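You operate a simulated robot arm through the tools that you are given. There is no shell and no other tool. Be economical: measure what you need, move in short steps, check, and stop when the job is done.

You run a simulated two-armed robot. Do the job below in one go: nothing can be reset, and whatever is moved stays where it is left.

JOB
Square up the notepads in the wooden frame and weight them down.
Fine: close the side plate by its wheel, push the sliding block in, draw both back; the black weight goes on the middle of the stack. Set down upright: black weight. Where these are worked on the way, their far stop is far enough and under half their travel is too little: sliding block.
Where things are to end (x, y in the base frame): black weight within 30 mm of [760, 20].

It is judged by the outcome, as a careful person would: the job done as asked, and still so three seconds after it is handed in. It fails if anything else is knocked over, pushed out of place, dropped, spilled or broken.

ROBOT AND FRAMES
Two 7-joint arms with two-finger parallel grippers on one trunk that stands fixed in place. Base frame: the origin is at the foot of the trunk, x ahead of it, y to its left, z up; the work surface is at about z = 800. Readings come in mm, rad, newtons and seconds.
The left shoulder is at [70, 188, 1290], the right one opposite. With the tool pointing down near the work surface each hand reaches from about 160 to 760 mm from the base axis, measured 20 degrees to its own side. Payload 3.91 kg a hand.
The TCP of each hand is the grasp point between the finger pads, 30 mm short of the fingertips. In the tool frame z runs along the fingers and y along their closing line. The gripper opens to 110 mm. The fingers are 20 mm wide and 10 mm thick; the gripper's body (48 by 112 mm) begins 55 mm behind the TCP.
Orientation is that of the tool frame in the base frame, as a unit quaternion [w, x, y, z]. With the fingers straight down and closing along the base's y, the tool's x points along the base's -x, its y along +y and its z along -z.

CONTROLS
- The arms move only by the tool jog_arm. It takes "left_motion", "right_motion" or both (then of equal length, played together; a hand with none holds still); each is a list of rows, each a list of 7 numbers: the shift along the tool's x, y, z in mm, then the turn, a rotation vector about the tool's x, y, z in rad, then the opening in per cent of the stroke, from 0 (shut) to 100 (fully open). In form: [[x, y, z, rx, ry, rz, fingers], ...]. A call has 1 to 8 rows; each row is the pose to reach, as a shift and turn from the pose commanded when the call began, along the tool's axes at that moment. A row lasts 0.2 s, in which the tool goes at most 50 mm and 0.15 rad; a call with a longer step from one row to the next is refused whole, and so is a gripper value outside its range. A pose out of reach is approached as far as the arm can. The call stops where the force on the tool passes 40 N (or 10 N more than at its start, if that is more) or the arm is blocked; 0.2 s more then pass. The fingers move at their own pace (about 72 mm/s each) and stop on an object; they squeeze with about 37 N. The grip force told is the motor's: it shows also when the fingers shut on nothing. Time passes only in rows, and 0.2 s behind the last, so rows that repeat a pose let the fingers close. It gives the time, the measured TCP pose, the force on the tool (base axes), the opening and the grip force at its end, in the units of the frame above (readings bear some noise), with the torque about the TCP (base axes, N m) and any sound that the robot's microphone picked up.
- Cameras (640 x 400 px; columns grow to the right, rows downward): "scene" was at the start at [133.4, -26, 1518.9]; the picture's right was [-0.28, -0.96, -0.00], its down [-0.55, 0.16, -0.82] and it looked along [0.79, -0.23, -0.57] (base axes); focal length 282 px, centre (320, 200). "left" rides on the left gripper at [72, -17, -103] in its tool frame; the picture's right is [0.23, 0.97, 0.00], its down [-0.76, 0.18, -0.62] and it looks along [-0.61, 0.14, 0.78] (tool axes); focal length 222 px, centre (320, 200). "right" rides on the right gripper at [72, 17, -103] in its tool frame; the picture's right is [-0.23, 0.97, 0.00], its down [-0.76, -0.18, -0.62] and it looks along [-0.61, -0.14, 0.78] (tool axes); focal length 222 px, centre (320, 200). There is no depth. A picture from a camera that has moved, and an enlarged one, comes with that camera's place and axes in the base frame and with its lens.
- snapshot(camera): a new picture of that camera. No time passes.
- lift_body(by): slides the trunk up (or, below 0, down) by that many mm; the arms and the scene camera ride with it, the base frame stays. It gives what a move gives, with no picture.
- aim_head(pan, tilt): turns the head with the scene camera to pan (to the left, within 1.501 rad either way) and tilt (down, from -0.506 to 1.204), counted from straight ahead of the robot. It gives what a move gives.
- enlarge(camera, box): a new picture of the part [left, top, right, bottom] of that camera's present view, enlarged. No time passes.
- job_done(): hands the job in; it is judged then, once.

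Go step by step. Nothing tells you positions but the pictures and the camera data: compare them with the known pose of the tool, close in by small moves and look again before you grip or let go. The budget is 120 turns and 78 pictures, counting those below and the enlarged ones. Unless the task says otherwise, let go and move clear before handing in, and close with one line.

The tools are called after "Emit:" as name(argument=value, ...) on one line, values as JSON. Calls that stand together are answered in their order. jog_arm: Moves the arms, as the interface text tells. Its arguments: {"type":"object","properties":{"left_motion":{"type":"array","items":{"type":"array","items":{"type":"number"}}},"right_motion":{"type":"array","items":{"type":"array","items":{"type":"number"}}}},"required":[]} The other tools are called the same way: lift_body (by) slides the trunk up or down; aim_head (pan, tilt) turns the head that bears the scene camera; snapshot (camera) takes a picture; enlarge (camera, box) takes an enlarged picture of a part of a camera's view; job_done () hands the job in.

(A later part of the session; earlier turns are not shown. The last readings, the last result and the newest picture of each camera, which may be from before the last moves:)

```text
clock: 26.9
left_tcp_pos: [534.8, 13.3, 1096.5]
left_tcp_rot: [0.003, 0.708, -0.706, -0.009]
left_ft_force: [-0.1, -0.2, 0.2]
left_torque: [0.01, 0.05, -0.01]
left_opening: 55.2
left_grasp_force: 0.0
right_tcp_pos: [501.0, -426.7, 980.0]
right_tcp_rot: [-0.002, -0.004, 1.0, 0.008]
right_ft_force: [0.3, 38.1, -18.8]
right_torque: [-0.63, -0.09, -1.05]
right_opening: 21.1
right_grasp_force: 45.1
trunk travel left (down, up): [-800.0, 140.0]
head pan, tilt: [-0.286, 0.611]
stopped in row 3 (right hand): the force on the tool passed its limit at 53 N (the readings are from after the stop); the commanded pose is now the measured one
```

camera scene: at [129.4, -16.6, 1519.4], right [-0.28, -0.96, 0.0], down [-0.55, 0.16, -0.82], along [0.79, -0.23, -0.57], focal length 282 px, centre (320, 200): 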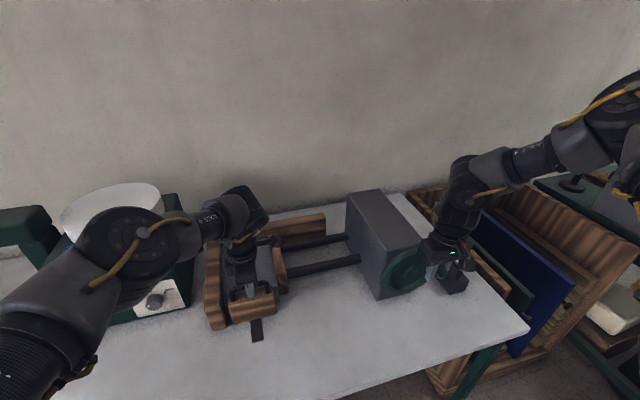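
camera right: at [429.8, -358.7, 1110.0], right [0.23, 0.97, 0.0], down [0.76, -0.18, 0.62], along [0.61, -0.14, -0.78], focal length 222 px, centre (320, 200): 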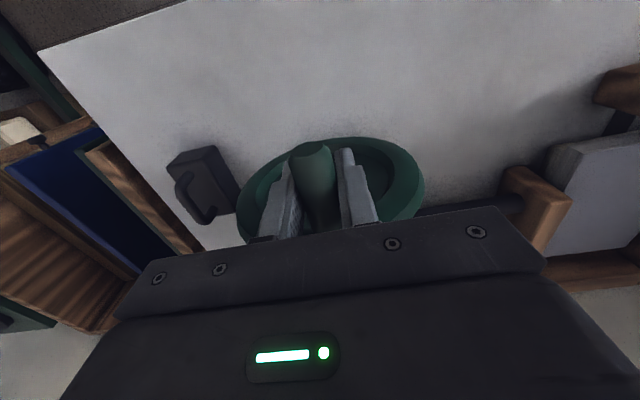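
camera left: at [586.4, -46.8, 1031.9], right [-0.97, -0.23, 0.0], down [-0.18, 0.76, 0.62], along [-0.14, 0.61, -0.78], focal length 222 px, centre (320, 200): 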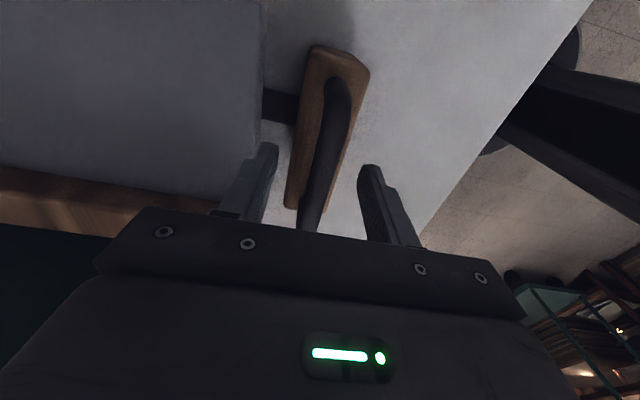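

The force is mostly radial, meaning my grip has drifted off the knob's circle. I'll open briefly to relieve it and look before regripping.

Emit:
jog_arm(right_motion=[[0, 0, 0, 0, 0, 0, 40], [0, 0, 0, 0, 0, 0, 40], [0, 0, 0, 0, 0, 0, 40]])

Emit:
snapshot(camera="right")

Emit:
snapshot(camera="scene")

```text
clock: 27.7
left_tcp_pos: [532.9, 11.3, 1096.4]
left_tcp_rot: [0.002, 0.708, -0.706, -0.01]
left_ft_force: [-1.0, -0.4, 0.4]
left_torque: [0.05, 0.03, 0.03]
left_opening: 54.9
left_grasp_force: 0.1
right_tcp_pos: [500.5, -435.8, 978.0]
right_tcp_rot: [0.0, -0.002, 1.0, 0.003]
right_ft_force: [0.1, 0.3, -0.2]
right_torque: [-0.01, 0.0, 0.02]
right_opening: 43.8
right_grasp_force: 0.0
trunk travel left (down, up): [-800.0, 140.0]
head pan, tilt: [-0.286, 0.611]
```

```text
42 pictures are left
camera right: at [428.5, -419.1, 1082.2], right [0.22, 0.97, 0.01], down [0.76, -0.18, 0.62], along [0.61, -0.13, -0.78], focal length 222 px, centre (320, 200)
```

right: 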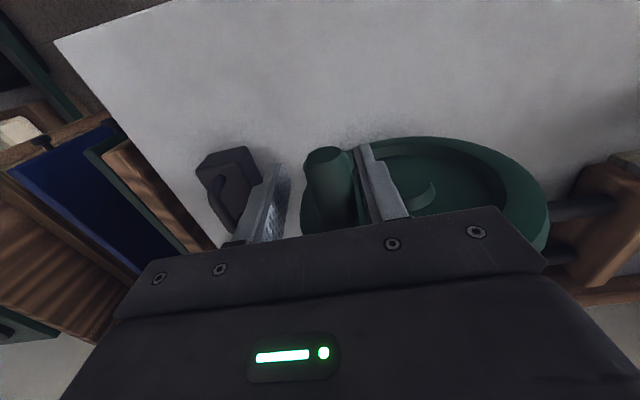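

```text
41 pictures are left
camera scene: at [133.3, -22.6, 1519.0], right [-0.28, -0.96, 0.0], down [-0.55, 0.16, -0.82], along [0.79, -0.23, -0.57], focal length 282 px, centre (320, 200)
```

scene: 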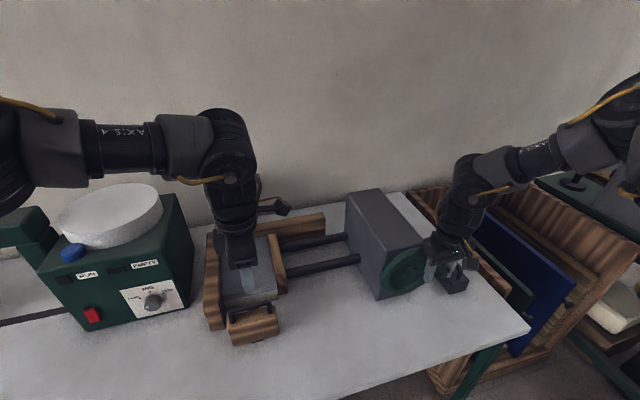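

The knob sits at about (y −424.5, z 979), so the circle fits centre (−378, 946), R≈57.5. I'll recentre on the knob and regrip.

Emit:
jog_arm(right_motion=[[0, 11, -1, 0, 0, 0, 40], [0, 11, -1, 0, 0, 0, 40], [0, 11, -1, 0, 0, 0, 15], [0, 11, -1, 0, 0, 0, 0], [0, 11, -1, 0, 0, 0, 0]])

```text
clock: 28.9
left_tcp_pos: [532.5, 7.9, 1097.9]
left_tcp_rot: [0.001, 0.708, -0.706, -0.01]
left_ft_force: [0.3, 0.3, 0.2]
left_torque: [-0.01, -0.03, -0.01]
left_opening: 54.9
left_grasp_force: 0.0
right_tcp_pos: [500.9, -427.7, 980.8]
right_tcp_rot: [0.001, 0.0, 1.0, 0.005]
right_ft_force: [1.6, -15.1, 9.8]
right_torque: [-0.06, 0.02, -0.83]
right_opening: 21.0
right_grasp_force: 45.0
trunk travel left (down, up): [-800.0, 140.0]
head pan, tilt: [-0.286, 0.611]
```

Emit:
jog_arm(right_motion=[[0, 2.7, -3.5, 0, 0, 0, 0], [0, 5.5, -6.6, 0, 0, 0, 0], [0, 8.5, -9.5, 0, 0, 0, 0], [0, 11.5, -12, 0, 0, 0, 0]])

Emit:
enlarge(camera="scene", box=[190, 180, 350, 360])

```text
clock: 29.9
left_tcp_pos: [532.1, 9.9, 1096.8]
left_tcp_rot: [0.002, 0.707, -0.707, -0.01]
left_ft_force: [0.2, -0.6, -0.6]
left_torque: [0.0, 0.02, -0.01]
left_opening: 54.9
left_grasp_force: 0.0
right_tcp_pos: [501.5, -411.6, 992.5]
right_tcp_rot: [0.0, -0.001, 1.0, 0.005]
right_ft_force: [3.8, -12.4, 6.4]
right_torque: [-0.17, -0.35, -0.92]
right_opening: 21.6
right_grasp_force: 45.2
trunk travel left (down, up): [-800.0, 140.0]
head pan, tilt: [-0.286, 0.611]
```

```text
2.22 times, centred on (270, 270) of scene
camera zoom: at [133.7, -24.1, 1518.8], right [-0.28, -0.96, 0.0], down [-0.55, 0.16, -0.82], along [0.79, -0.23, -0.57], focal length 626 px, centre (431, 44)
```

zoom: 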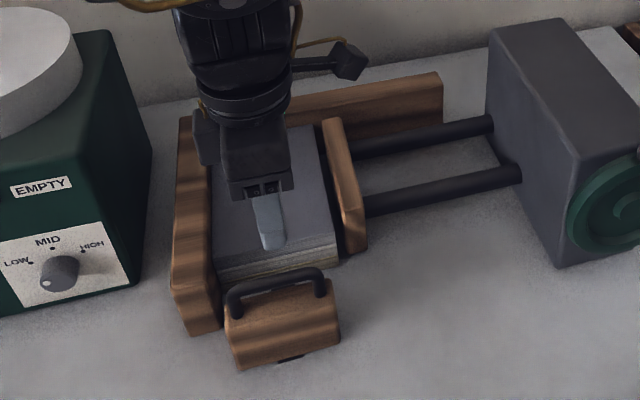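

The plate is drawing back and the stack stays square. I'll continue to the knob's starting position.

Emit:
jog_arm(right_motion=[[0, 5, -3.5, 0, 0, 0, 0], [0, 10, -6.3, 0, 0, 0, 0], [0, 15, -8.5, 0, 0, 0, 0], [0, 20, -10, 0, 0, 0, 0], [0, 25, -11.3, 0, 0, 0, 0], [0, 30, -12, 0, 0, 0, 0], [0, 35, -12.2, 0, 0, 0, 0]])

Emit:
enlarge(camera="scene", box=[190, 180, 350, 360])

```text
clock: 31.5
left_tcp_pos: [532.4, 9.1, 1097.2]
left_tcp_rot: [0.001, 0.708, -0.706, -0.009]
left_ft_force: [0.2, -0.3, 0.8]
left_torque: [-0.01, 0.0, 0.0]
left_opening: 55.0
left_grasp_force: 0.1
right_tcp_pos: [500.8, -377.4, 1003.5]
right_tcp_rot: [0.001, -0.002, 1.0, 0.005]
right_ft_force: [-1.0, -8.2, 1.7]
right_torque: [-0.3, -0.57, -0.88]
right_opening: 21.2
right_grasp_force: 44.8
trunk travel left (down, up): [-800.0, 140.0]
head pan, tilt: [-0.286, 0.611]
```

```text
2.22 times, centred on (270, 270) of scene
camera zoom: at [132.9, -24.1, 1518.9], right [-0.28, -0.96, 0.0], down [-0.55, 0.16, -0.82], along [0.79, -0.23, -0.57], focal length 626 px, centre (431, 44)
```

zoom: 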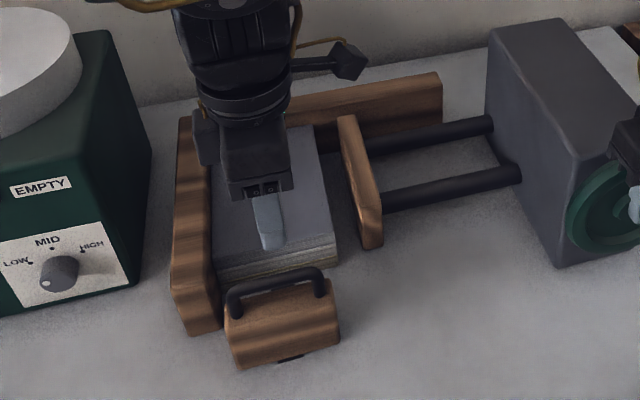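

The plate is back to where it began. A few millimetres more will confirm its open stop.

Emit:
jog_arm(right_motion=[[0, 2, 0, 0, 0, 0, 0], [0, 4, 0.2, 0, 0, 0, 0], [0, 6, 0.4, 0, 0, 0, 0]])

```text
clock: 32.3
left_tcp_pos: [531.9, 9.2, 1097.8]
left_tcp_rot: [0.001, 0.708, -0.706, -0.01]
left_ft_force: [0.2, 0.4, 0.0]
left_torque: [0.0, -0.01, 0.02]
left_opening: 55.2
left_grasp_force: 0.0
right_tcp_pos: [501.3, -371.2, 1004.5]
right_tcp_rot: [0.001, -0.001, 1.0, 0.004]
right_ft_force: [2.6, -5.7, 5.0]
right_torque: [-0.21, -0.3, -0.92]
right_opening: 21.0
right_grasp_force: 44.9
trunk travel left (down, up): [-800.0, 140.0]
head pan, tilt: [-0.286, 0.611]
```

It turns slightly past the start without a stop. I'll set the knob back at its starting position, release, and rise.

Emit:
jog_arm(right_motion=[[0, -3, 0, 0, 0, 0, 0], [0, -3, 0, 0, 0, 0, 0], [0, -3, 0, 0, 0, 0, 30], [0, -3, 0, 0, 0, 0, 50], [0, -3, 0, 0, 0, 0, 60], [0, -3, -40, 0, 0, 0, 70], [0, -3, -85, 0, 0, 0, 80], [0, -3, -130, 0, 0, 0, 80]])

Emit:
snapshot(camera="scene")

Emit:
enlarge(camera="right", box=[140, 60, 480, 250])

```text
clock: 34.1
left_tcp_pos: [533.4, 10.1, 1097.4]
left_tcp_rot: [0.002, 0.708, -0.706, -0.009]
left_ft_force: [0.7, 0.4, -0.9]
left_torque: [-0.06, -0.02, -0.03]
left_opening: 54.9
left_grasp_force: 0.0
right_tcp_pos: [498.9, -375.9, 1136.4]
right_tcp_rot: [-0.001, 0.0, 1.0, 0.004]
right_ft_force: [0.2, 0.6, 0.6]
right_torque: [0.01, -0.01, 0.02]
right_opening: 88.0
right_grasp_force: 0.1
trunk travel left (down, up): [-800.0, 140.0]
head pan, tilt: [-0.286, 0.611]
```

```text
38 pictures are left
camera scene: at [132.0, -21.8, 1519.0], right [-0.28, -0.96, 0.0], down [-0.55, 0.16, -0.82], along [0.79, -0.23, -0.57], focal length 282 px, centre (320, 200)
```

scene: 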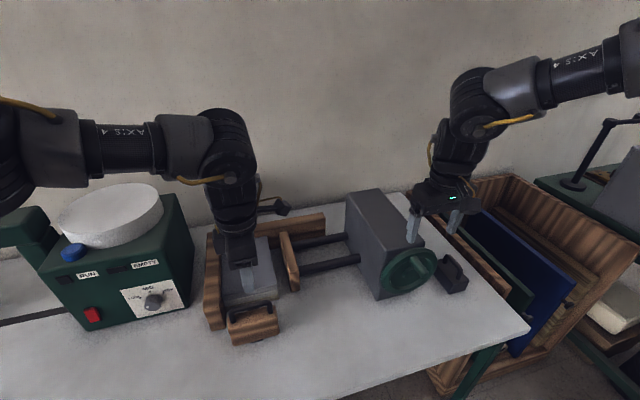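

```text
1.88 times, centred on (310, 155) of right
camera zoom: at [426.5, -359.8, 1239.1], right [0.23, 0.97, 0.01], down [0.76, -0.18, 0.62], along [0.61, -0.13, -0.78], focal length 418 px, centre (339, 285)
```

zoom: 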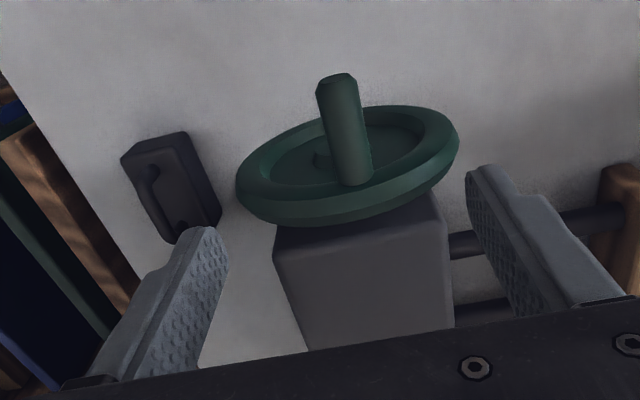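

The plate, block and wheel are back and the stack is square. Next I'll take the left hand away from the stack and move the right hand over the black weight at about (580, −580).

Emit:
jog_arm(left_motion=[[0, 25, -10, 0, 0, 0, 50], [-20, 50, -20, 0, 0, 0, 50], [-40, 75, -30, 0, 0, 0, 50], [-65, 100, -40, 0, 0, 0, 50], [-90, 125, -50, 0, 0, 0, 50]], right_motion=[[-13, -40, 0, 0, 0, 0, 80], [-26, -80, 10, 0, 0, 0, 80], [-39, -120, 25, 0, 0, 0, 80], [-52, -160, 40, 0, 0, 0, 80], [-65, -200, 60, 0, 0, 0, 80]])

Emit:
snapshot(camera="right")

Emit:
enlarge(camera="scene", box=[380, 160, 520, 310])

```text
clock: 35.3
left_tcp_pos: [408.1, 98.5, 1152.4]
left_tcp_rot: [0.001, 0.708, -0.707, -0.01]
left_ft_force: [0.4, 0.4, -0.1]
left_torque: [0.03, -0.01, -0.03]
left_opening: 55.2
left_grasp_force: 0.0
right_tcp_pos: [565.9, -575.4, 1069.6]
right_tcp_rot: [-0.001, -0.001, 1.0, 0.004]
right_ft_force: [-0.6, -0.3, -0.3]
right_torque: [0.01, 0.01, -0.01]
right_opening: 88.1
right_grasp_force: 0.2
trunk travel left (down, up): [-800.0, 140.0]
head pan, tilt: [-0.286, 0.611]
```

```text
36 pictures are left
camera right: at [493.8, -560.6, 1173.8], right [0.22, 0.97, 0.01], down [0.76, -0.18, 0.62], along [0.61, -0.13, -0.78], focal length 222 px, centre (320, 200)
```

right: 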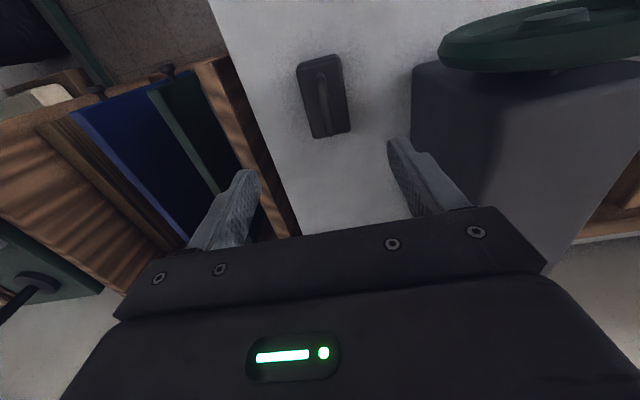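

```text
2.67 times, centred on (450, 235) of scene
camera zoom: at [133.9, -22.5, 1518.9], right [-0.28, -0.96, 0.0], down [-0.55, 0.16, -0.82], along [0.79, -0.23, -0.57], focal length 752 px, centre (-27, 107)
```

zoom: 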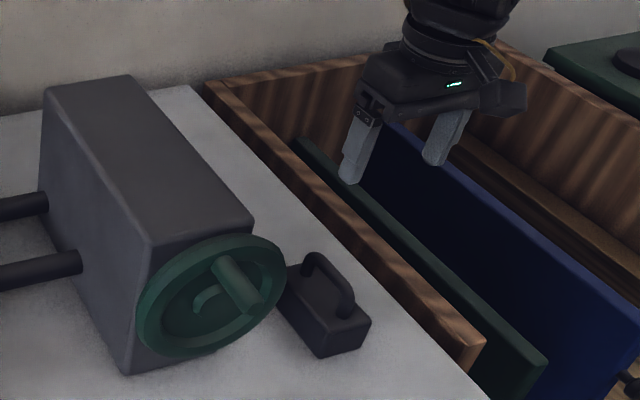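

The weight's handle bar is at about (577, −571, 873), running along x. I'll tilt the fingers forward about 26° for reach later and come down above it.

Emit:
jog_arm(right_motion=[[-4, 2, 30, 0, -0.15, 0, 60], [-8, 4, 60, 0, -0.3, 0, 60], [-11, 4, 100, 0, -0.45, 0, 60], [-11, 4, 130, 0, -0.45, 0, 60]])

Emit:
snapshot(camera="right")

Emit:
enlarge(camera="scene", box=[380, 160, 520, 310])

```text
clock: 36.3
left_tcp_pos: [410.9, 99.3, 1151.1]
left_tcp_rot: [0.003, 0.707, -0.707, -0.01]
left_ft_force: [0.5, -0.2, -0.1]
left_torque: [-0.04, 0.02, 0.0]
left_opening: 55.0
left_grasp_force: 0.1
right_tcp_pos: [578.1, -569.7, 942.6]
right_tcp_rot: [0.223, 0.0, 0.975, 0.004]
right_ft_force: [0.9, 0.0, -0.1]
right_torque: [0.03, -0.03, 0.02]
right_opening: 66.0
right_grasp_force: 0.0
trunk travel left (down, up): [-800.0, 140.0]
head pan, tilt: [-0.286, 0.611]
```

```text
34 pictures are left
camera right: at [467.5, -553.1, 1004.0], right [0.2, 0.97, 0.11], down [0.41, -0.18, 0.89], along [0.89, -0.14, -0.44], focal length 222 px, centre (320, 200)
```

right: 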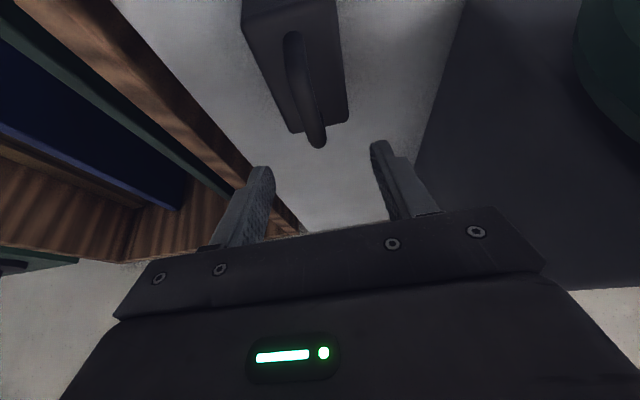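

```text
2.67 times, centred on (450, 235) of scene
camera zoom: at [135.5, -21.4, 1518.8], right [-0.28, -0.96, 0.0], down [-0.55, 0.16, -0.82], along [0.78, -0.23, -0.57], focal length 752 px, centre (-27, 107)
```

zoom: 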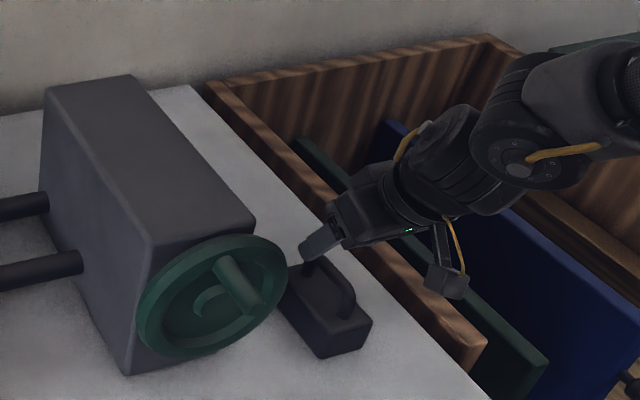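

Lined up. I'll descend straight onto the handle and close.

Emit:
jog_arm(right_motion=[[15, -1, 28, 0, 0, 0, 50], [30, -1, 55, 0, 0, 0, 50], [30, -1, 55, 0, 0, 0, 50]])

Emit:
snapshot(camera="right")

Emit:
enlarge(camera="scene", box=[400, 200, 500, 310])

```text
clock: 37.1
left_tcp_pos: [407.9, 98.6, 1151.4]
left_tcp_rot: [0.002, 0.707, -0.707, -0.01]
left_ft_force: [-0.7, 0.7, 0.7]
left_torque: [0.02, -0.02, -0.03]
left_opening: 55.2
left_grasp_force: 0.0
right_tcp_pos: [573.8, -575.1, 936.8]
right_tcp_rot: [0.223, 0.0, 0.975, 0.004]
right_ft_force: [0.1, 0.0, 0.1]
right_torque: [0.02, 0.0, -0.01]
right_opening: 55.1
right_grasp_force: 0.1
right hand out of reach, approached as far as the arm can: row 1, 2, 3
trunk travel left (down, up): [-800.0, 140.0]
head pan, tilt: [-0.286, 0.611]
```

```text
32 pictures are left
camera right: at [463.2, -559.2, 998.7], right [0.2, 0.97, 0.11], down [0.41, -0.18, 0.89], along [0.89, -0.14, -0.44], focal length 222 px, centre (320, 200)
```

right: 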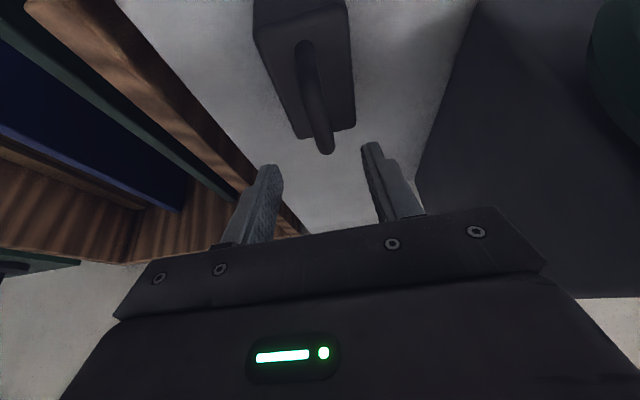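

```text
3.64 times, centred on (450, 255) of scene
camera zoom: at [133.1, -22.8, 1519.0], right [-0.28, -0.96, 0.0], down [-0.55, 0.16, -0.82], along [0.79, -0.23, -0.57], focal length 1025 px, centre (-153, 0)
```

zoom: 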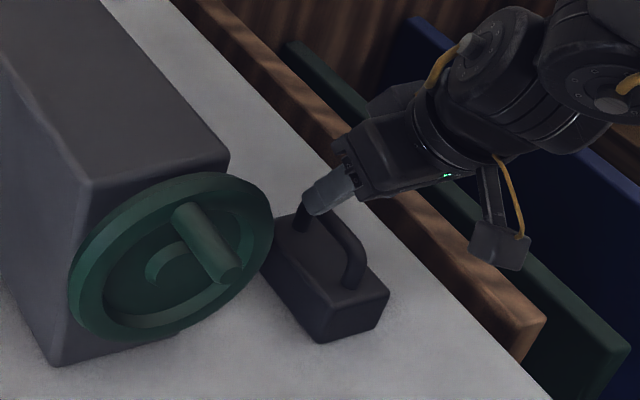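

The arm can't get lower with this tilt from the present trunk height. I'll raise the hand 200 mm and then lower the trunk 200 mm, which helps the later reach too.

Emit:
jog_arm(right_motion=[[-17, 0, -36, 0, 0, 0, 50], [-35, 0, -72, 0, 0, 0, 50], [-52, 0, -108, 0, 0, 0, 50], [-70, 0, -144, 0, 0, 0, 50], [-87, 0, -180, 0, 0, 0, 50]])

Emit:
lift_body(by=-200)

Emit:
snapshot(camera="scene")

```text
clock: 38.3
left_tcp_pos: [407.9, 98.4, 1152.0]
left_tcp_rot: [0.002, 0.707, -0.707, -0.008]
left_ft_force: [0.2, -0.1, 0.2]
left_torque: [-0.01, 0.0, 0.0]
left_opening: 55.2
left_grasp_force: 0.0
right_tcp_pos: [573.0, -576.8, 1137.2]
right_tcp_rot: [0.224, -0.001, 0.975, 0.003]
right_ft_force: [-1.0, 0.3, -0.1]
right_torque: [-0.01, -0.02, 0.02]
right_opening: 54.9
right_grasp_force: 0.0
trunk travel left (down, up): [-800.0, 140.0]
head pan, tilt: [-0.286, 0.611]
```

```text
clock: 40.4
left_tcp_pos: [408.6, 98.1, 952.5]
left_tcp_rot: [0.001, 0.708, -0.707, -0.011]
left_ft_force: [-0.1, -0.5, -0.4]
left_torque: [0.02, -0.01, -0.02]
left_opening: 55.1
left_grasp_force: 0.2
right_tcp_pos: [573.4, -575.6, 936.4]
right_tcp_rot: [0.223, 0.0, 0.975, 0.004]
right_ft_force: [0.3, -0.3, 1.0]
right_torque: [-0.04, -0.01, -0.03]
right_opening: 55.1
right_grasp_force: 0.1
trunk travel left (down, up): [-600.0, 340.0]
head pan, tilt: [-0.286, 0.611]
```

```text
30 pictures are left
camera scene: at [133.2, -22.5, 1319.0], right [-0.28, -0.96, 0.0], down [-0.55, 0.16, -0.82], along [0.79, -0.23, -0.57], focal length 282 px, centre (320, 200)
```

scene: 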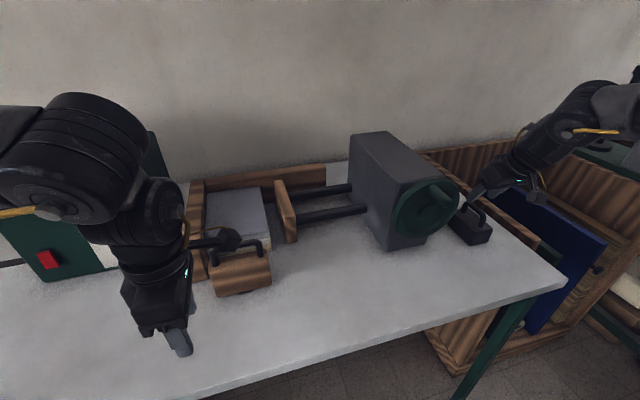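

Emit:
jog_arm(right_motion=[[8, 4, 18, 0, 0, 0, 50], [16, 4, 36, 0, 0, 0, 50], [23.4, 4, 53, 0, 0, 0, 50], [23.4, 4, 53, 0, 0, 0, 50]])

Emit:
snapshot(camera="right")

Emit:
enlarge(camera="scene", box=[420, 140, 560, 260])

```text
clock: 41.4
left_tcp_pos: [407.2, 100.9, 952.5]
left_tcp_rot: [0.002, 0.708, -0.706, -0.01]
left_ft_force: [-0.1, 0.1, -0.2]
left_torque: [-0.04, -0.01, 0.01]
left_opening: 54.8
left_grasp_force: 0.1
right_tcp_pos: [575.6, -570.2, 880.9]
right_tcp_rot: [0.225, -0.001, 0.974, 0.003]
right_ft_force: [0.5, -1.6, 13.4]
right_torque: [-0.44, -0.09, 0.04]
right_opening: 56.2
right_grasp_force: 1.3
trunk travel left (down, up): [-600.0, 340.0]
head pan, tilt: [-0.286, 0.611]
```

```text
29 pictures are left
camera right: at [465.4, -554.6, 942.2], right [0.2, 0.97, 0.11], down [0.41, -0.18, 0.89], along [0.89, -0.14, -0.44], focal length 222 px, centre (320, 200)
```

right: 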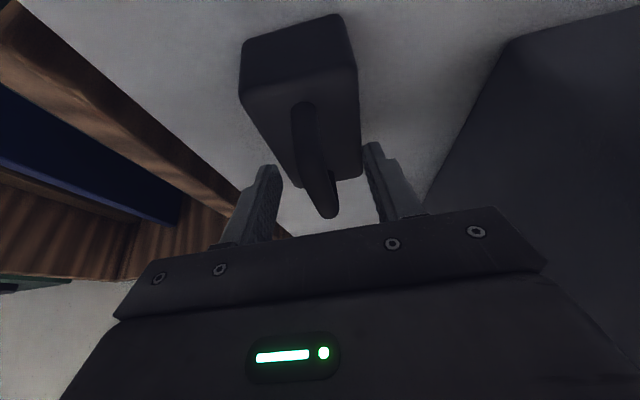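

```text
3.33 times, centred on (490, 200) of scene
camera zoom: at [131.7, -21.2, 1319.4], right [-0.28, -0.96, 0.0], down [-0.55, 0.16, -0.82], along [0.79, -0.23, -0.57], focal length 940 px, centre (-247, 200)
```

zoom: 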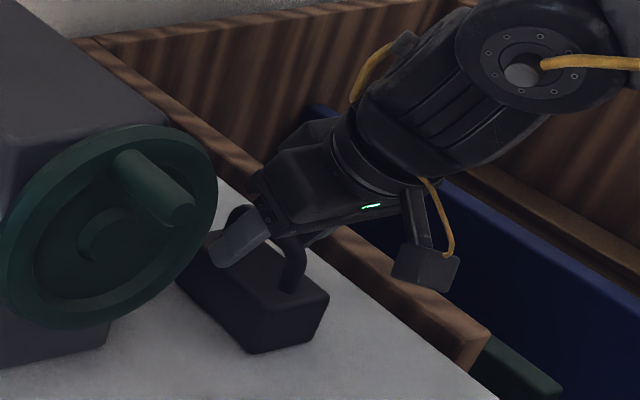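

A fingertip is touching the weight's body (13 N), so I'll rise 6 mm and then close.

Emit:
jog_arm(right_motion=[[-2.6, 0, -5.4, 0, 0, 0, 50], [-2.6, 0, -5.4, 0, 0, 0, 30], [-2.6, 0, -5.4, 0, 0, 0, 10], [-2.6, 0, -5.4, 0, 0, 0, 0], [-2.6, 0, -5.4, 0, 0, 0, 0], [-2.6, 0, -5.4, 0, 0, 0, 0]])

Emit:
snapshot(camera="right")

```text
clock: 42.8
left_tcp_pos: [408.5, 98.2, 950.8]
left_tcp_rot: [0.002, 0.708, -0.706, -0.01]
left_ft_force: [1.4, 0.6, -0.1]
left_torque: [-0.04, 0.03, 0.0]
left_opening: 54.7
left_grasp_force: 0.0
right_tcp_pos: [576.2, -572.4, 883.2]
right_tcp_rot: [0.224, 0.0, 0.975, 0.003]
right_ft_force: [-3.0, 1.7, -0.1]
right_torque: [0.07, 0.82, -0.14]
right_opening: 14.1
right_grasp_force: 37.0
trunk travel left (down, up): [-600.0, 340.0]
head pan, tilt: [-0.286, 0.611]
```

```text
27 pictures are left
camera right: at [465.3, -556.3, 945.5], right [0.2, 0.97, 0.11], down [0.42, -0.18, 0.89], along [0.89, -0.14, -0.44], focal length 222 px, centre (320, 200)
```

right: 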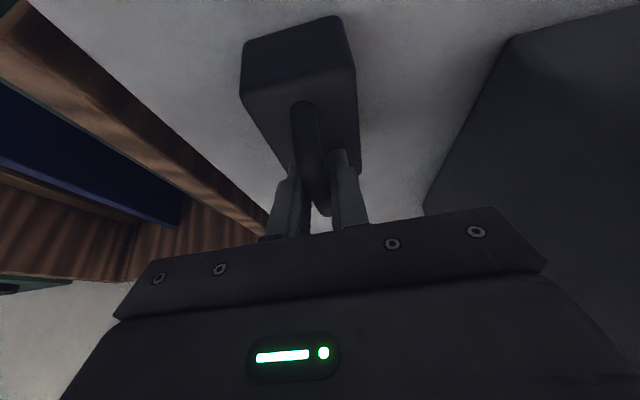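

The handle is gripped (14 mm). I'll lift gently and check for slip or tilt.

Emit:
jog_arm(right_motion=[[-4, 0, -9, 0, 0, 0, 0], [-13, 0, -27, 0, 0, 0, 0], [-26, 0, -54, 0, 0, 0, 0], [-26, 0, -54, 0, 0, 0, 0]])

Emit:
snapshot(camera="right")

Emit:
enlarge(camera="scene", box=[420, 120, 560, 260])

```text
clock: 43.8
left_tcp_pos: [410.6, 97.5, 950.3]
left_tcp_rot: [0.002, 0.708, -0.706, -0.011]
left_ft_force: [0.0, -0.4, 0.4]
left_torque: [0.08, -0.03, 0.0]
left_opening: 54.7
left_grasp_force: 0.1
right_tcp_pos: [576.6, -574.4, 941.4]
right_tcp_rot: [0.222, 0.001, 0.975, 0.004]
right_ft_force: [0.2, -0.4, -13.7]
right_torque: [0.03, 0.06, -0.02]
right_opening: 14.0
right_grasp_force: 37.1
trunk travel left (down, up): [-600.0, 340.0]
head pan, tilt: [-0.286, 0.611]
```

```text
26 pictures are left
camera right: at [466.9, -558.7, 1004.0], right [0.2, 0.97, 0.11], down [0.42, -0.19, 0.89], along [0.89, -0.14, -0.44], focal length 222 px, centre (320, 200)
```

right: 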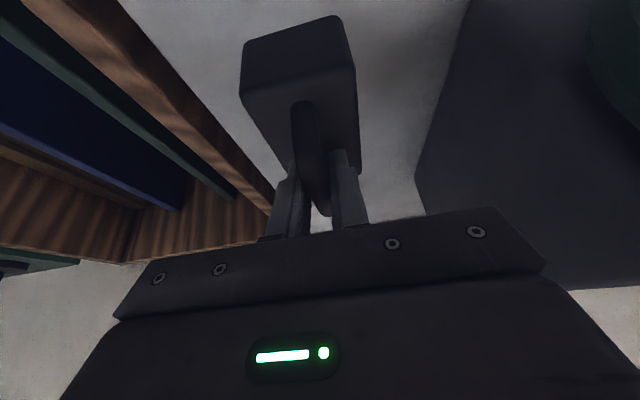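

```text
2.86 times, centred on (490, 190) of scene
camera zoom: at [135.6, -25.0, 1318.6], right [-0.28, -0.96, 0.0], down [-0.55, 0.16, -0.82], along [0.78, -0.23, -0.58], focal length 805 px, centre (-166, 229)
```

zoom: 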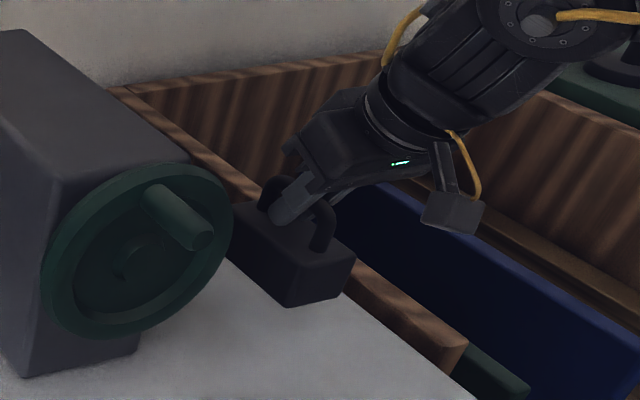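

The weight (about 1.4 kg) hangs level. I'll raise it well above the housing and move the left hand out of the way.

Emit:
jog_arm(right_motion=[[-17.4, 0, -36, 0, 0, 0, 0], [-34.8, 0, -72, 0, 0, 0, 0], [-52.2, 0, -108, 0, 0, 0, 0], [-69.6, 0, -144, 0, 0, 0, 0], [-91.4, 0, -189, 0, 0, 0, 0], [-91.4, 0, -189, 0, 0, 0, 0]], left_motion=[[-20, 10, -10, 0, 0, 0, 50], [-40, 20, -20, 0, 0, 0, 50], [-60, 30, -30, 0, 0, 0, 50], [-80, 40, -40, 0, 0, 0, 50], [-100, 50, -50, 0, 0, 0, 50], [-120, 50, -50, 0, 0, 0, 50]])

```text
clock: 45.2
left_tcp_pos: [363.3, 215.4, 1004.4]
left_tcp_rot: [0.001, 0.708, -0.706, -0.011]
left_ft_force: [0.5, 0.1, -0.6]
left_torque: [0.0, 0.0, 0.01]
left_opening: 55.1
left_grasp_force: 0.1
right_tcp_pos: [575.1, -577.7, 1153.5]
right_tcp_rot: [0.223, 0.0, 0.975, 0.005]
right_ft_force: [0.5, -1.1, -14.0]
right_torque: [-0.02, 0.06, 0.03]
right_opening: 14.0
right_grasp_force: 36.8
trunk travel left (down, up): [-600.0, 340.0]
head pan, tilt: [-0.286, 0.611]
```

Emit:
jog_arm(right_motion=[[0, 25, 0, 0, 0, 0, 0], [0, 60, 0, 0, 0, 0, 0], [0, 95, 0, 0, 0, 0, 0], [0, 130, 0, 0, 0, 0, 0], [0, 165, 0, 0, 0, 0, 0], [0, 200, 0, 0, 0, 0, 0], [0, 235, 0, 0, 0, 0, 0], [0, 270, 0, 0, 0, 0, 0]])

Emit:
jog_arm(right_motion=[[-9, 35, 4.35, 0, 0, 0, 0], [-18, 70, 8.7, 0, 0, 0, 0], [-27, 105, 13, 0, 0, 0, 0], [-36, 140, 17.4, 0, 0, 0, 0], [-45, 175, 21.75, 0, 0, 0, 0], [-54, 210, 26, 0, 0, 0, 0], [-63, 245, 30.5, 0, 0, 0, 0], [-72, 280, 34.8, 0, 0, 0, 0]])

Emit:
snapshot(camera="scene")

```text
clock: 47.0
left_tcp_pos: [363.3, 216.8, 1002.5]
left_tcp_rot: [0.004, 0.708, -0.706, -0.011]
left_ft_force: [0.8, 0.3, 0.8]
left_torque: [-0.06, 0.01, 0.02]
left_opening: 55.2
left_grasp_force: 0.1
right_tcp_pos: [576.7, -306.8, 1153.7]
right_tcp_rot: [0.222, 0.0, 0.975, 0.004]
right_ft_force: [0.0, -0.1, -12.8]
right_torque: [-0.03, 0.09, -0.01]
right_opening: 13.3
right_grasp_force: 36.9
trunk travel left (down, up): [-600.0, 340.0]
head pan, tilt: [-0.286, 0.611]
```

```text
clock: 48.8
left_tcp_pos: [362.3, 216.2, 1004.1]
left_tcp_rot: [0.003, 0.708, -0.706, -0.01]
left_ft_force: [0.9, -0.6, 0.2]
left_torque: [0.01, -0.02, -0.03]
left_opening: 55.2
left_grasp_force: 0.2
right_tcp_pos: [559.9, -244.8, 1120.6]
right_tcp_rot: [0.223, 0.0, 0.975, 0.006]
right_ft_force: [0.1, -0.5, -13.5]
right_torque: [-0.04, 0.1, 0.01]
right_opening: 13.8
right_grasp_force: 36.7
right hand out of reach, approached as far as the arm can: row 1, 2, 3, 4, 5, 6, 7, 8
trunk travel left (down, up): [-600.0, 340.0]
head pan, tilt: [-0.286, 0.611]
```

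```text
24 pictures are left
camera scene: at [135.3, -23.2, 1318.7], right [-0.28, -0.96, 0.0], down [-0.55, 0.16, -0.82], along [0.78, -0.23, -0.58], focal length 282 px, centre (320, 200)
```

scene: 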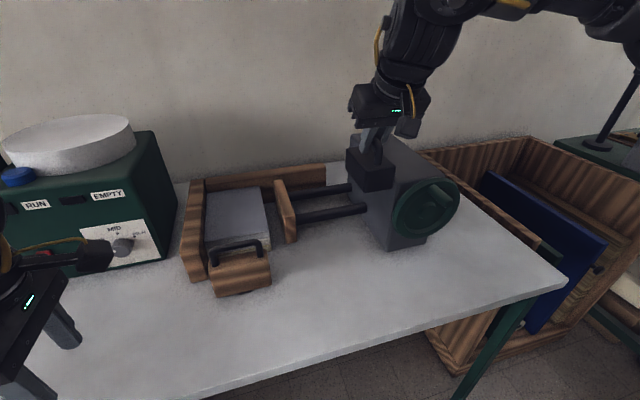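

The arm hit a joint limit there, so I'll try extending forward first, with free space between the housing and the frame.

Emit:
jog_arm(right_motion=[[-18, 0, 8.7, 0, 0, 0, 0], [-36, 0, 17.4, 0, 0, 0, 0], [-54, 0, 26.1, 0, 0, 0, 0], [-72, 0, 34.8, 0, 0, 0, 0], [-90, 0, 43.5, 0, 0, 0, 0]])

```text
clock: 50.0
left_tcp_pos: [361.6, 216.4, 1003.6]
left_tcp_rot: [0.002, 0.708, -0.706, -0.011]
left_ft_force: [-0.6, 0.2, 0.2]
left_torque: [0.01, 0.0, -0.02]
left_opening: 54.5
left_grasp_force: 0.2
right_tcp_pos: [615.0, -281.1, 1111.4]
right_tcp_rot: [0.222, -0.001, 0.975, 0.004]
right_ft_force: [0.2, 0.2, -13.6]
right_torque: [0.0, 0.07, -0.05]
right_opening: 13.9
right_grasp_force: 37.2
right hand out of reach, approached as far as the arm can: row 1, 2, 3, 4, 5
trunk travel left (down, up): [-600.0, 340.0]
head pan, tilt: [-0.286, 0.611]
```

The limit comes from the forward tilt (wrist pitch), so a straight-down grip will reach better. I'll take the weight back to free table at about (480, −500), set it down, and regrip with the fingers vertical.

Emit:
jog_arm(right_motion=[[-13, 0, -27, 0, 0, 0, 0], [1, -35, -36, 0, 0, 0, 0], [19, -70, -45, 0, 0, 0, 0], [37, -105, -54, 0, 0, 0, 0], [55, -140, -62, 0, 0, 0, 0], [73, -175, -71, 0, 0, 0, 0], [91, -205, -80, 0, 0, 0, 0], [104, -219, -86, 0, 0, 0, 0]])

```text
clock: 51.8
left_tcp_pos: [361.1, 216.2, 1003.9]
left_tcp_rot: [0.001, 0.708, -0.706, -0.011]
left_ft_force: [0.1, -1.3, 0.1]
left_torque: [-0.01, -0.01, 0.02]
left_opening: 54.9
left_grasp_force: 0.1
right_tcp_pos: [483.9, -501.4, 1144.2]
right_tcp_rot: [0.224, -0.001, 0.975, 0.006]
right_ft_force: [-0.5, -0.2, -13.3]
right_torque: [0.0, 0.09, 0.02]
right_opening: 13.9
right_grasp_force: 37.0
right hand out of reach, approached as far as the arm can: row 1
trunk travel left (down, up): [-600.0, 340.0]
head pan, tilt: [-0.286, 0.611]
```

Emit:
jog_arm(right_motion=[[17.4, 0, 36, 0, 0, 0, 0], [34.8, 0, 72, 0, 0, 0, 0], [52.2, 0, 108, 0, 0, 0, 0], [69.6, 0, 144, 0, 0, 0, 0], [87, 0, 180, 0, 0, 0, 0], [104, 0, 216, 0, 0, 0, 0], [104, 0, 216, 0, 0, 0, 0]])

Emit:
enlarge(camera="scene", box=[380, 140, 560, 300])

```text
clock: 53.4
left_tcp_pos: [361.5, 215.1, 1004.3]
left_tcp_rot: [0.002, 0.708, -0.706, -0.011]
left_ft_force: [-0.2, -0.5, -0.8]
left_torque: [-0.02, -0.02, 0.01]
left_opening: 54.8
left_grasp_force: 0.1
right_tcp_pos: [483.0, -499.4, 905.1]
right_tcp_rot: [0.223, 0.0, 0.975, 0.005]
right_ft_force: [-0.3, 0.2, -13.7]
right_torque: [0.01, 0.1, 0.0]
right_opening: 13.9
right_grasp_force: 37.2
trunk travel left (down, up): [-600.0, 340.0]
head pan, tilt: [-0.286, 0.611]
```

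```text
2.50 times, centred on (470, 220) of scene
camera zoom: at [134.0, -23.4, 1318.8], right [-0.28, -0.96, 0.0], down [-0.55, 0.16, -0.82], along [0.79, -0.23, -0.57], focal length 705 px, centre (-55, 150)
```

zoom: 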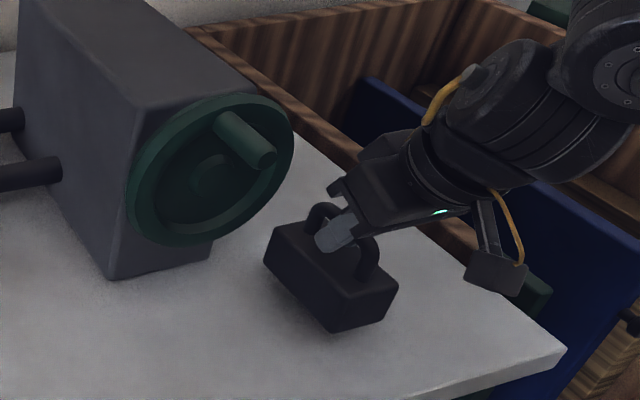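

Level and clear. I'll lower the last 22 mm to the table in small steps.

Emit:
jog_arm(right_motion=[[2.6, 0, 5.4, 0, 0, 0, 0], [5.2, 0, 10.8, 0, 0, 0, 0], [7, 0, 14.4, 0, 0, 0, 0], [8.2, 0, 17, 0, 0, 0, 0], [9.3, 0, 19.3, 0, 0, 0, 0]])

```text
clock: 54.6
left_tcp_pos: [359.4, 219.1, 1005.7]
left_tcp_rot: [0.001, 0.708, -0.707, -0.009]
left_ft_force: [0.4, 0.1, 0.8]
left_torque: [0.0, 0.0, -0.03]
left_opening: 54.9
left_grasp_force: 0.1
right_tcp_pos: [485.0, -494.4, 884.4]
right_tcp_rot: [0.227, 0.0, 0.974, 0.003]
right_ft_force: [1.1, -11.0, 16.0]
right_torque: [-0.05, 0.74, 0.23]
right_opening: 13.9
right_grasp_force: 36.9
trunk travel left (down, up): [-600.0, 340.0]
head pan, tilt: [-0.286, 0.611]
```

It's on the table. I'll release, rise straight up, and then untilt the hand.

Emit:
jog_arm(right_motion=[[-0.5, 0, -1, 0, 0, 0, 10], [-0.5, 0, -1, 0, 0, 0, 30], [-0.5, 0, -1, 0, 0, 0, 50], [-13, 0, -27, 0, 0, 0, 50], [-30, 0, -63, 0, 0, 0, 50], [-35, 0, -72, 0, 0.15, 0, 50], [-35, 0, -72, 0, 0.3, 0, 50], [-35, 0, -72, 0, 0.45, 0, 50]])

Emit:
snapshot(camera="right")

Emit:
enlarge(camera="scene", box=[380, 140, 560, 300])

```text
clock: 56.4
left_tcp_pos: [362.5, 220.4, 1003.0]
left_tcp_rot: [0.003, 0.707, -0.707, -0.009]
left_ft_force: [0.3, 0.9, 0.9]
left_torque: [0.01, 0.03, 0.01]
left_opening: 55.0
left_grasp_force: 0.0
right_tcp_pos: [485.7, -495.0, 961.1]
right_tcp_rot: [-0.002, -0.001, 1.0, 0.005]
right_ft_force: [-0.4, 0.1, -0.7]
right_torque: [0.0, 0.02, -0.01]
right_opening: 55.0
right_grasp_force: 0.0
trunk travel left (down, up): [-600.0, 340.0]
head pan, tilt: [-0.286, 0.611]
```

```text
22 pictures are left
camera right: at [413.3, -479.1, 1064.7], right [0.23, 0.97, 0.01], down [0.76, -0.18, 0.62], along [0.6, -0.13, -0.79], focal length 222 px, centre (320, 200)
```

right: 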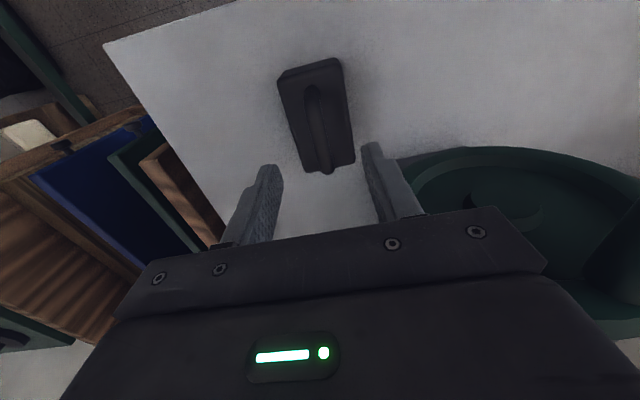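

```text
2.50 times, centred on (470, 220) of scene
camera zoom: at [134.9, -21.5, 1318.7], right [-0.28, -0.96, 0.0], down [-0.55, 0.16, -0.82], along [0.79, -0.23, -0.57], focal length 705 px, centre (-55, 150)
```

zoom: 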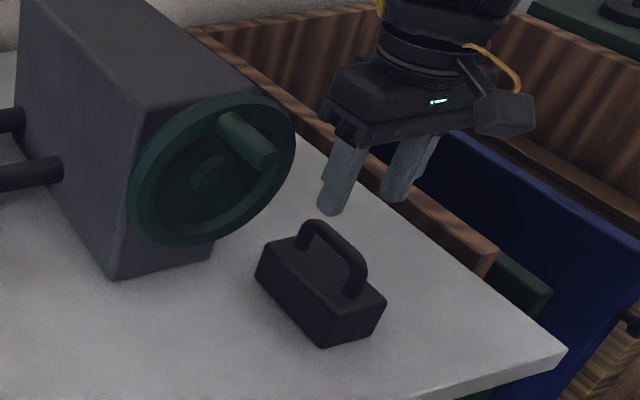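

The weight is standing upright at about (482, −494). I'll descend with the fingers vertical and grip the handle.

Emit:
jog_arm(right_motion=[[3, 1, 30, 0, 0, 0, 50], [3, 1, 60, 0, 0, 0, 50], [3, 1, 76, 0, 0, 0, 50], [3, 1, 76, 0, 0, 0, 20], [3, 1, 76, 0, 0, 0, 0], [3, 1, 76, 0, 0, 0, 0], [3, 1, 76, 0, 0, 0, 0]])

Emit:
snapshot(camera="right")

```text
clock: 58.0
left_tcp_pos: [361.3, 219.5, 1005.4]
left_tcp_rot: [0.002, 0.708, -0.706, -0.011]
left_ft_force: [0.4, 1.3, 0.3]
left_torque: [0.01, -0.01, 0.06]
left_opening: 55.2
left_grasp_force: 0.1
right_tcp_pos: [480.7, -495.1, 886.2]
right_tcp_rot: [0.0, -0.001, 1.0, 0.004]
right_ft_force: [-0.8, -3.4, -0.1]
right_torque: [-0.07, -0.22, -0.2]
right_opening: 13.6
right_grasp_force: 37.0
trunk travel left (down, up): [-600.0, 340.0]
head pan, tilt: [-0.286, 0.611]
```

```text
20 pictures are left
camera right: at [408.5, -478.0, 989.3], right [0.23, 0.97, 0.01], down [0.76, -0.18, 0.62], along [0.61, -0.13, -0.78], focal length 222 px, centre (320, 200)
```

right: 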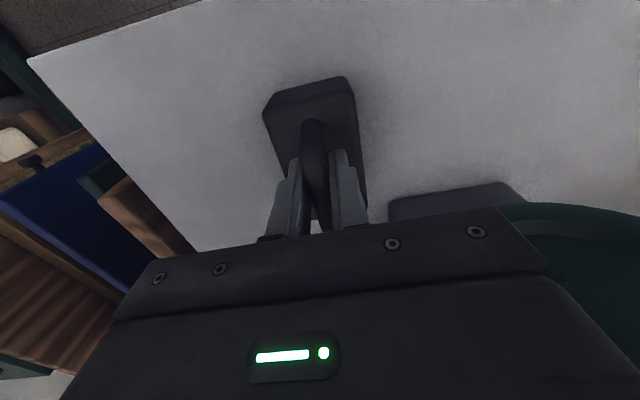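

Gripped. I'll lift and carry it in front of the wheel toward the frame.

Emit:
jog_arm(right_motion=[[0, 0, -10, 0, 0, 0, 0], [15, 0, -45, 0, 0, 0, 0], [40, 0, -85, 0, 0, 0, 0], [60, 0, -125, 0, 0, 0, 0], [60, 35, -160, 0, 0, 0, 0], [60, 75, -170, 0, 0, 0, 0], [60, 115, -170, 0, 0, 0, 0], [60, 155, -170, 0, 0, 0, 0]])

Emit:
jog_arm(right_motion=[[0, 35, 0, 0, 0, 0, 0], [0, 70, 0, 0, 0, 0, 0], [0, 105, 0, 0, 0, 0, 0], [0, 140, 0, 0, 0, 0, 0], [0, 175, 0, 0, 0, 0, 0], [-20, 205, 0, 0, 0, 0, 0], [-50, 230, 0, 0, 0, 0, 0], [-90, 250, 0, 0, 0, 0, 0]])

```text
clock: 59.8
left_tcp_pos: [361.7, 219.1, 1004.8]
left_tcp_rot: [0.002, 0.708, -0.706, -0.01]
left_ft_force: [0.1, 0.2, 0.2]
left_torque: [-0.01, 0.02, 0.01]
left_opening: 54.9
left_grasp_force: 0.1
right_tcp_pos: [421.7, -339.0, 1056.3]
right_tcp_rot: [0.001, 0.0, 1.0, 0.003]
right_ft_force: [-0.5, -7.8, -6.9]
right_torque: [-0.16, -0.13, -0.44]
right_opening: 13.7
right_grasp_force: 37.0
trunk travel left (down, up): [-600.0, 340.0]
head pan, tilt: [-0.286, 0.611]
```

```text
clock: 61.6
left_tcp_pos: [363.0, 217.9, 1005.1]
left_tcp_rot: [0.002, 0.708, -0.706, -0.011]
left_ft_force: [-0.2, -0.5, -0.5]
left_torque: [0.0, 0.04, 0.02]
left_opening: 55.1
left_grasp_force: 0.0
right_tcp_pos: [430.4, -220.9, 1069.7]
right_tcp_rot: [0.0, -0.002, 1.0, 0.007]
right_ft_force: [0.5, -0.6, -14.3]
right_torque: [-0.06, 0.13, 0.0]
right_opening: 13.5
right_grasp_force: 37.3
right hand out of reach, approached as far as the arm can: row 3, 4, 5, 6, 7, 8
trunk travel left (down, up): [-600.0, 340.0]
head pan, tilt: [-0.286, 0.611]
```

Another joint limit. I'll look at the arm's posture.

Emit:
aim_head(pan=-0.35, tilt=0.45)

Emit:
snapshot(camera="scene")

```text
clock: 62.4
left_tcp_pos: [361.8, 218.3, 1003.9]
left_tcp_rot: [0.002, 0.708, -0.707, -0.011]
left_ft_force: [0.4, 0.3, -0.1]
left_torque: [0.0, 0.01, 0.02]
left_opening: 55.0
left_grasp_force: 0.0
right_tcp_pos: [429.3, -220.4, 1071.1]
right_tcp_rot: [0.0, -0.002, 1.0, 0.005]
right_ft_force: [-0.2, 0.1, -13.6]
right_torque: [-0.08, 0.12, -0.01]
right_opening: 13.8
right_grasp_force: 37.0
trunk travel left (down, up): [-600.0, 340.0]
head pan, tilt: [-0.351, 0.45]
```

```text
19 pictures are left
camera scene: at [136.4, -29.8, 1333.2], right [-0.34, -0.94, 0.0], down [-0.41, 0.15, -0.9], along [0.84, -0.31, -0.44], focal length 282 px, centre (320, 200)
```

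scene: 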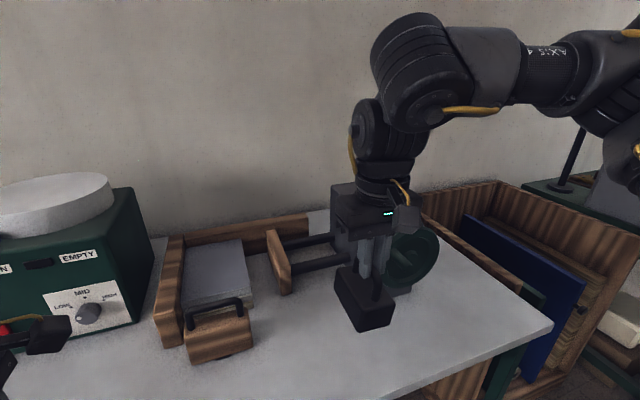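

The elbow is far out to the right. I'll try turning the hand about the vertical, the direction that worked mirrored on the left, and then moving on.

Emit:
jog_arm(right_motion=[[0, 0, 0, 0, 0, 0.15, 0], [0, 0, 0, 0, 0, 0.3, 0], [0, 0, 0, 0, 0, 0.45, 0], [0, 10, 0, 0, 0, 0.6, 0], [0, 30, 0, 0, 0, 0.6, 0], [0, 55, 0, 0, 0, 0.6, 0], [0, 80, 0, 0, 0, 0.6, 0]])

```text
clock: 64.0
left_tcp_pos: [361.5, 217.9, 1004.9]
left_tcp_rot: [0.001, 0.707, -0.707, -0.009]
left_ft_force: [1.1, 0.5, -0.6]
left_torque: [0.0, -0.03, 0.0]
left_opening: 54.9
left_grasp_force: 0.1
right_tcp_pos: [476.4, -335.4, 1128.1]
right_tcp_rot: [-0.001, 0.294, 0.956, 0.006]
right_ft_force: [-0.6, -0.7, 0.2]
right_torque: [0.01, -0.04, 0.02]
right_opening: 0.2
right_grasp_force: 37.8
right hand out of reach, approached as far as the arm can: row 1, 2, 3, 4, 5, 6, 7
trunk travel left (down, up): [-600.0, 340.0]
head pan, tilt: [-0.351, 0.45]
```

The hand swung away and the weight slipped out of the grip. I'll see where it is.

Emit:
snapshot(camera="scene")

Emit:
snapshot(camera="right")

```text
18 pictures are left
camera scene: at [134.2, -31.2, 1333.5], right [-0.34, -0.94, 0.0], down [-0.41, 0.15, -0.9], along [0.85, -0.31, -0.44], focal length 282 px, centre (320, 200)
```

scene: 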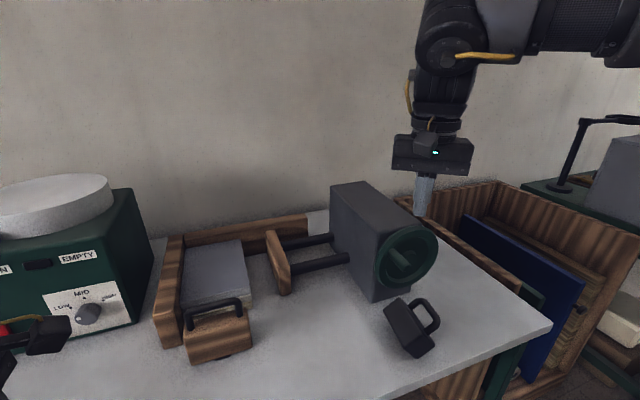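

```text
17 pictures are left
camera right: at [426.5, -283.2, 1231.3], right [0.73, 0.68, 0.01], down [0.53, -0.58, 0.62], along [0.42, -0.45, -0.79], focal length 222 px, centre (320, 200)
```

right: 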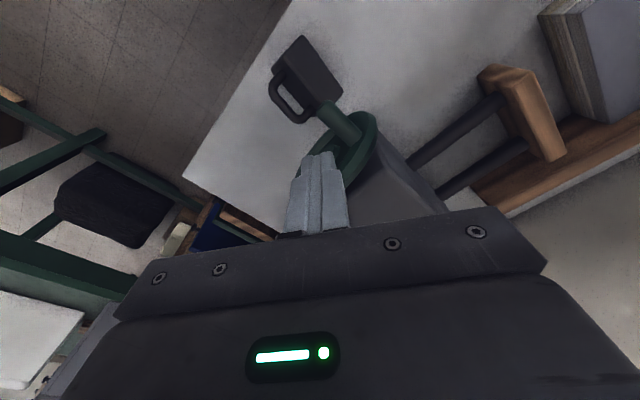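

The weight dropped onto its side on the table in front of the wheel. I'll look closely at it, the wheel and the plate.

Emit:
enlarge(camera="scene", box=[320, 170, 480, 370])

Emit:
enlarge(camera="scene", box=[140, 200, 340, 370])

```text
2.00 times, centred on (400, 270) of scene
camera zoom: at [134.2, -31.2, 1333.5], right [-0.34, -0.94, 0.0], down [-0.41, 0.15, -0.9], along [0.85, -0.31, -0.44], focal length 564 px, centre (160, 60)
```

zoom: 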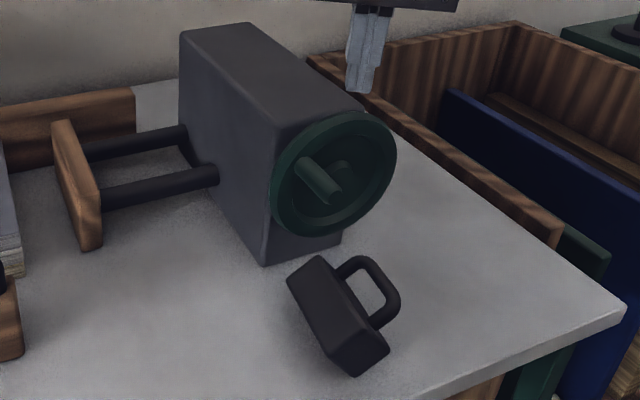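

```text
2.35 times, centred on (240, 285) of scene
camera zoom: at [134.2, -31.2, 1333.5], right [-0.34, -0.94, 0.0], down [-0.41, 0.15, -0.9], along [0.85, -0.31, -0.44], focal length 663 px, centre (508, 0)
```

zoom: 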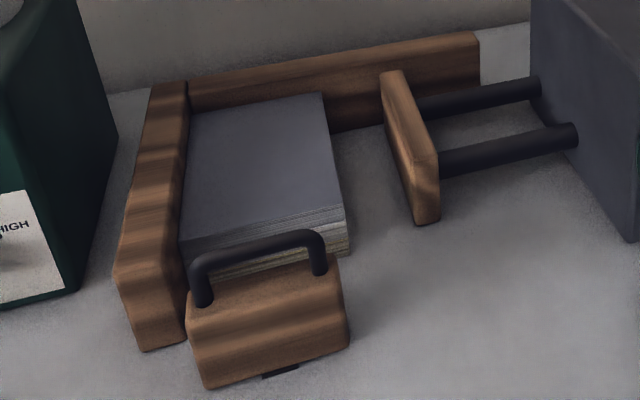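

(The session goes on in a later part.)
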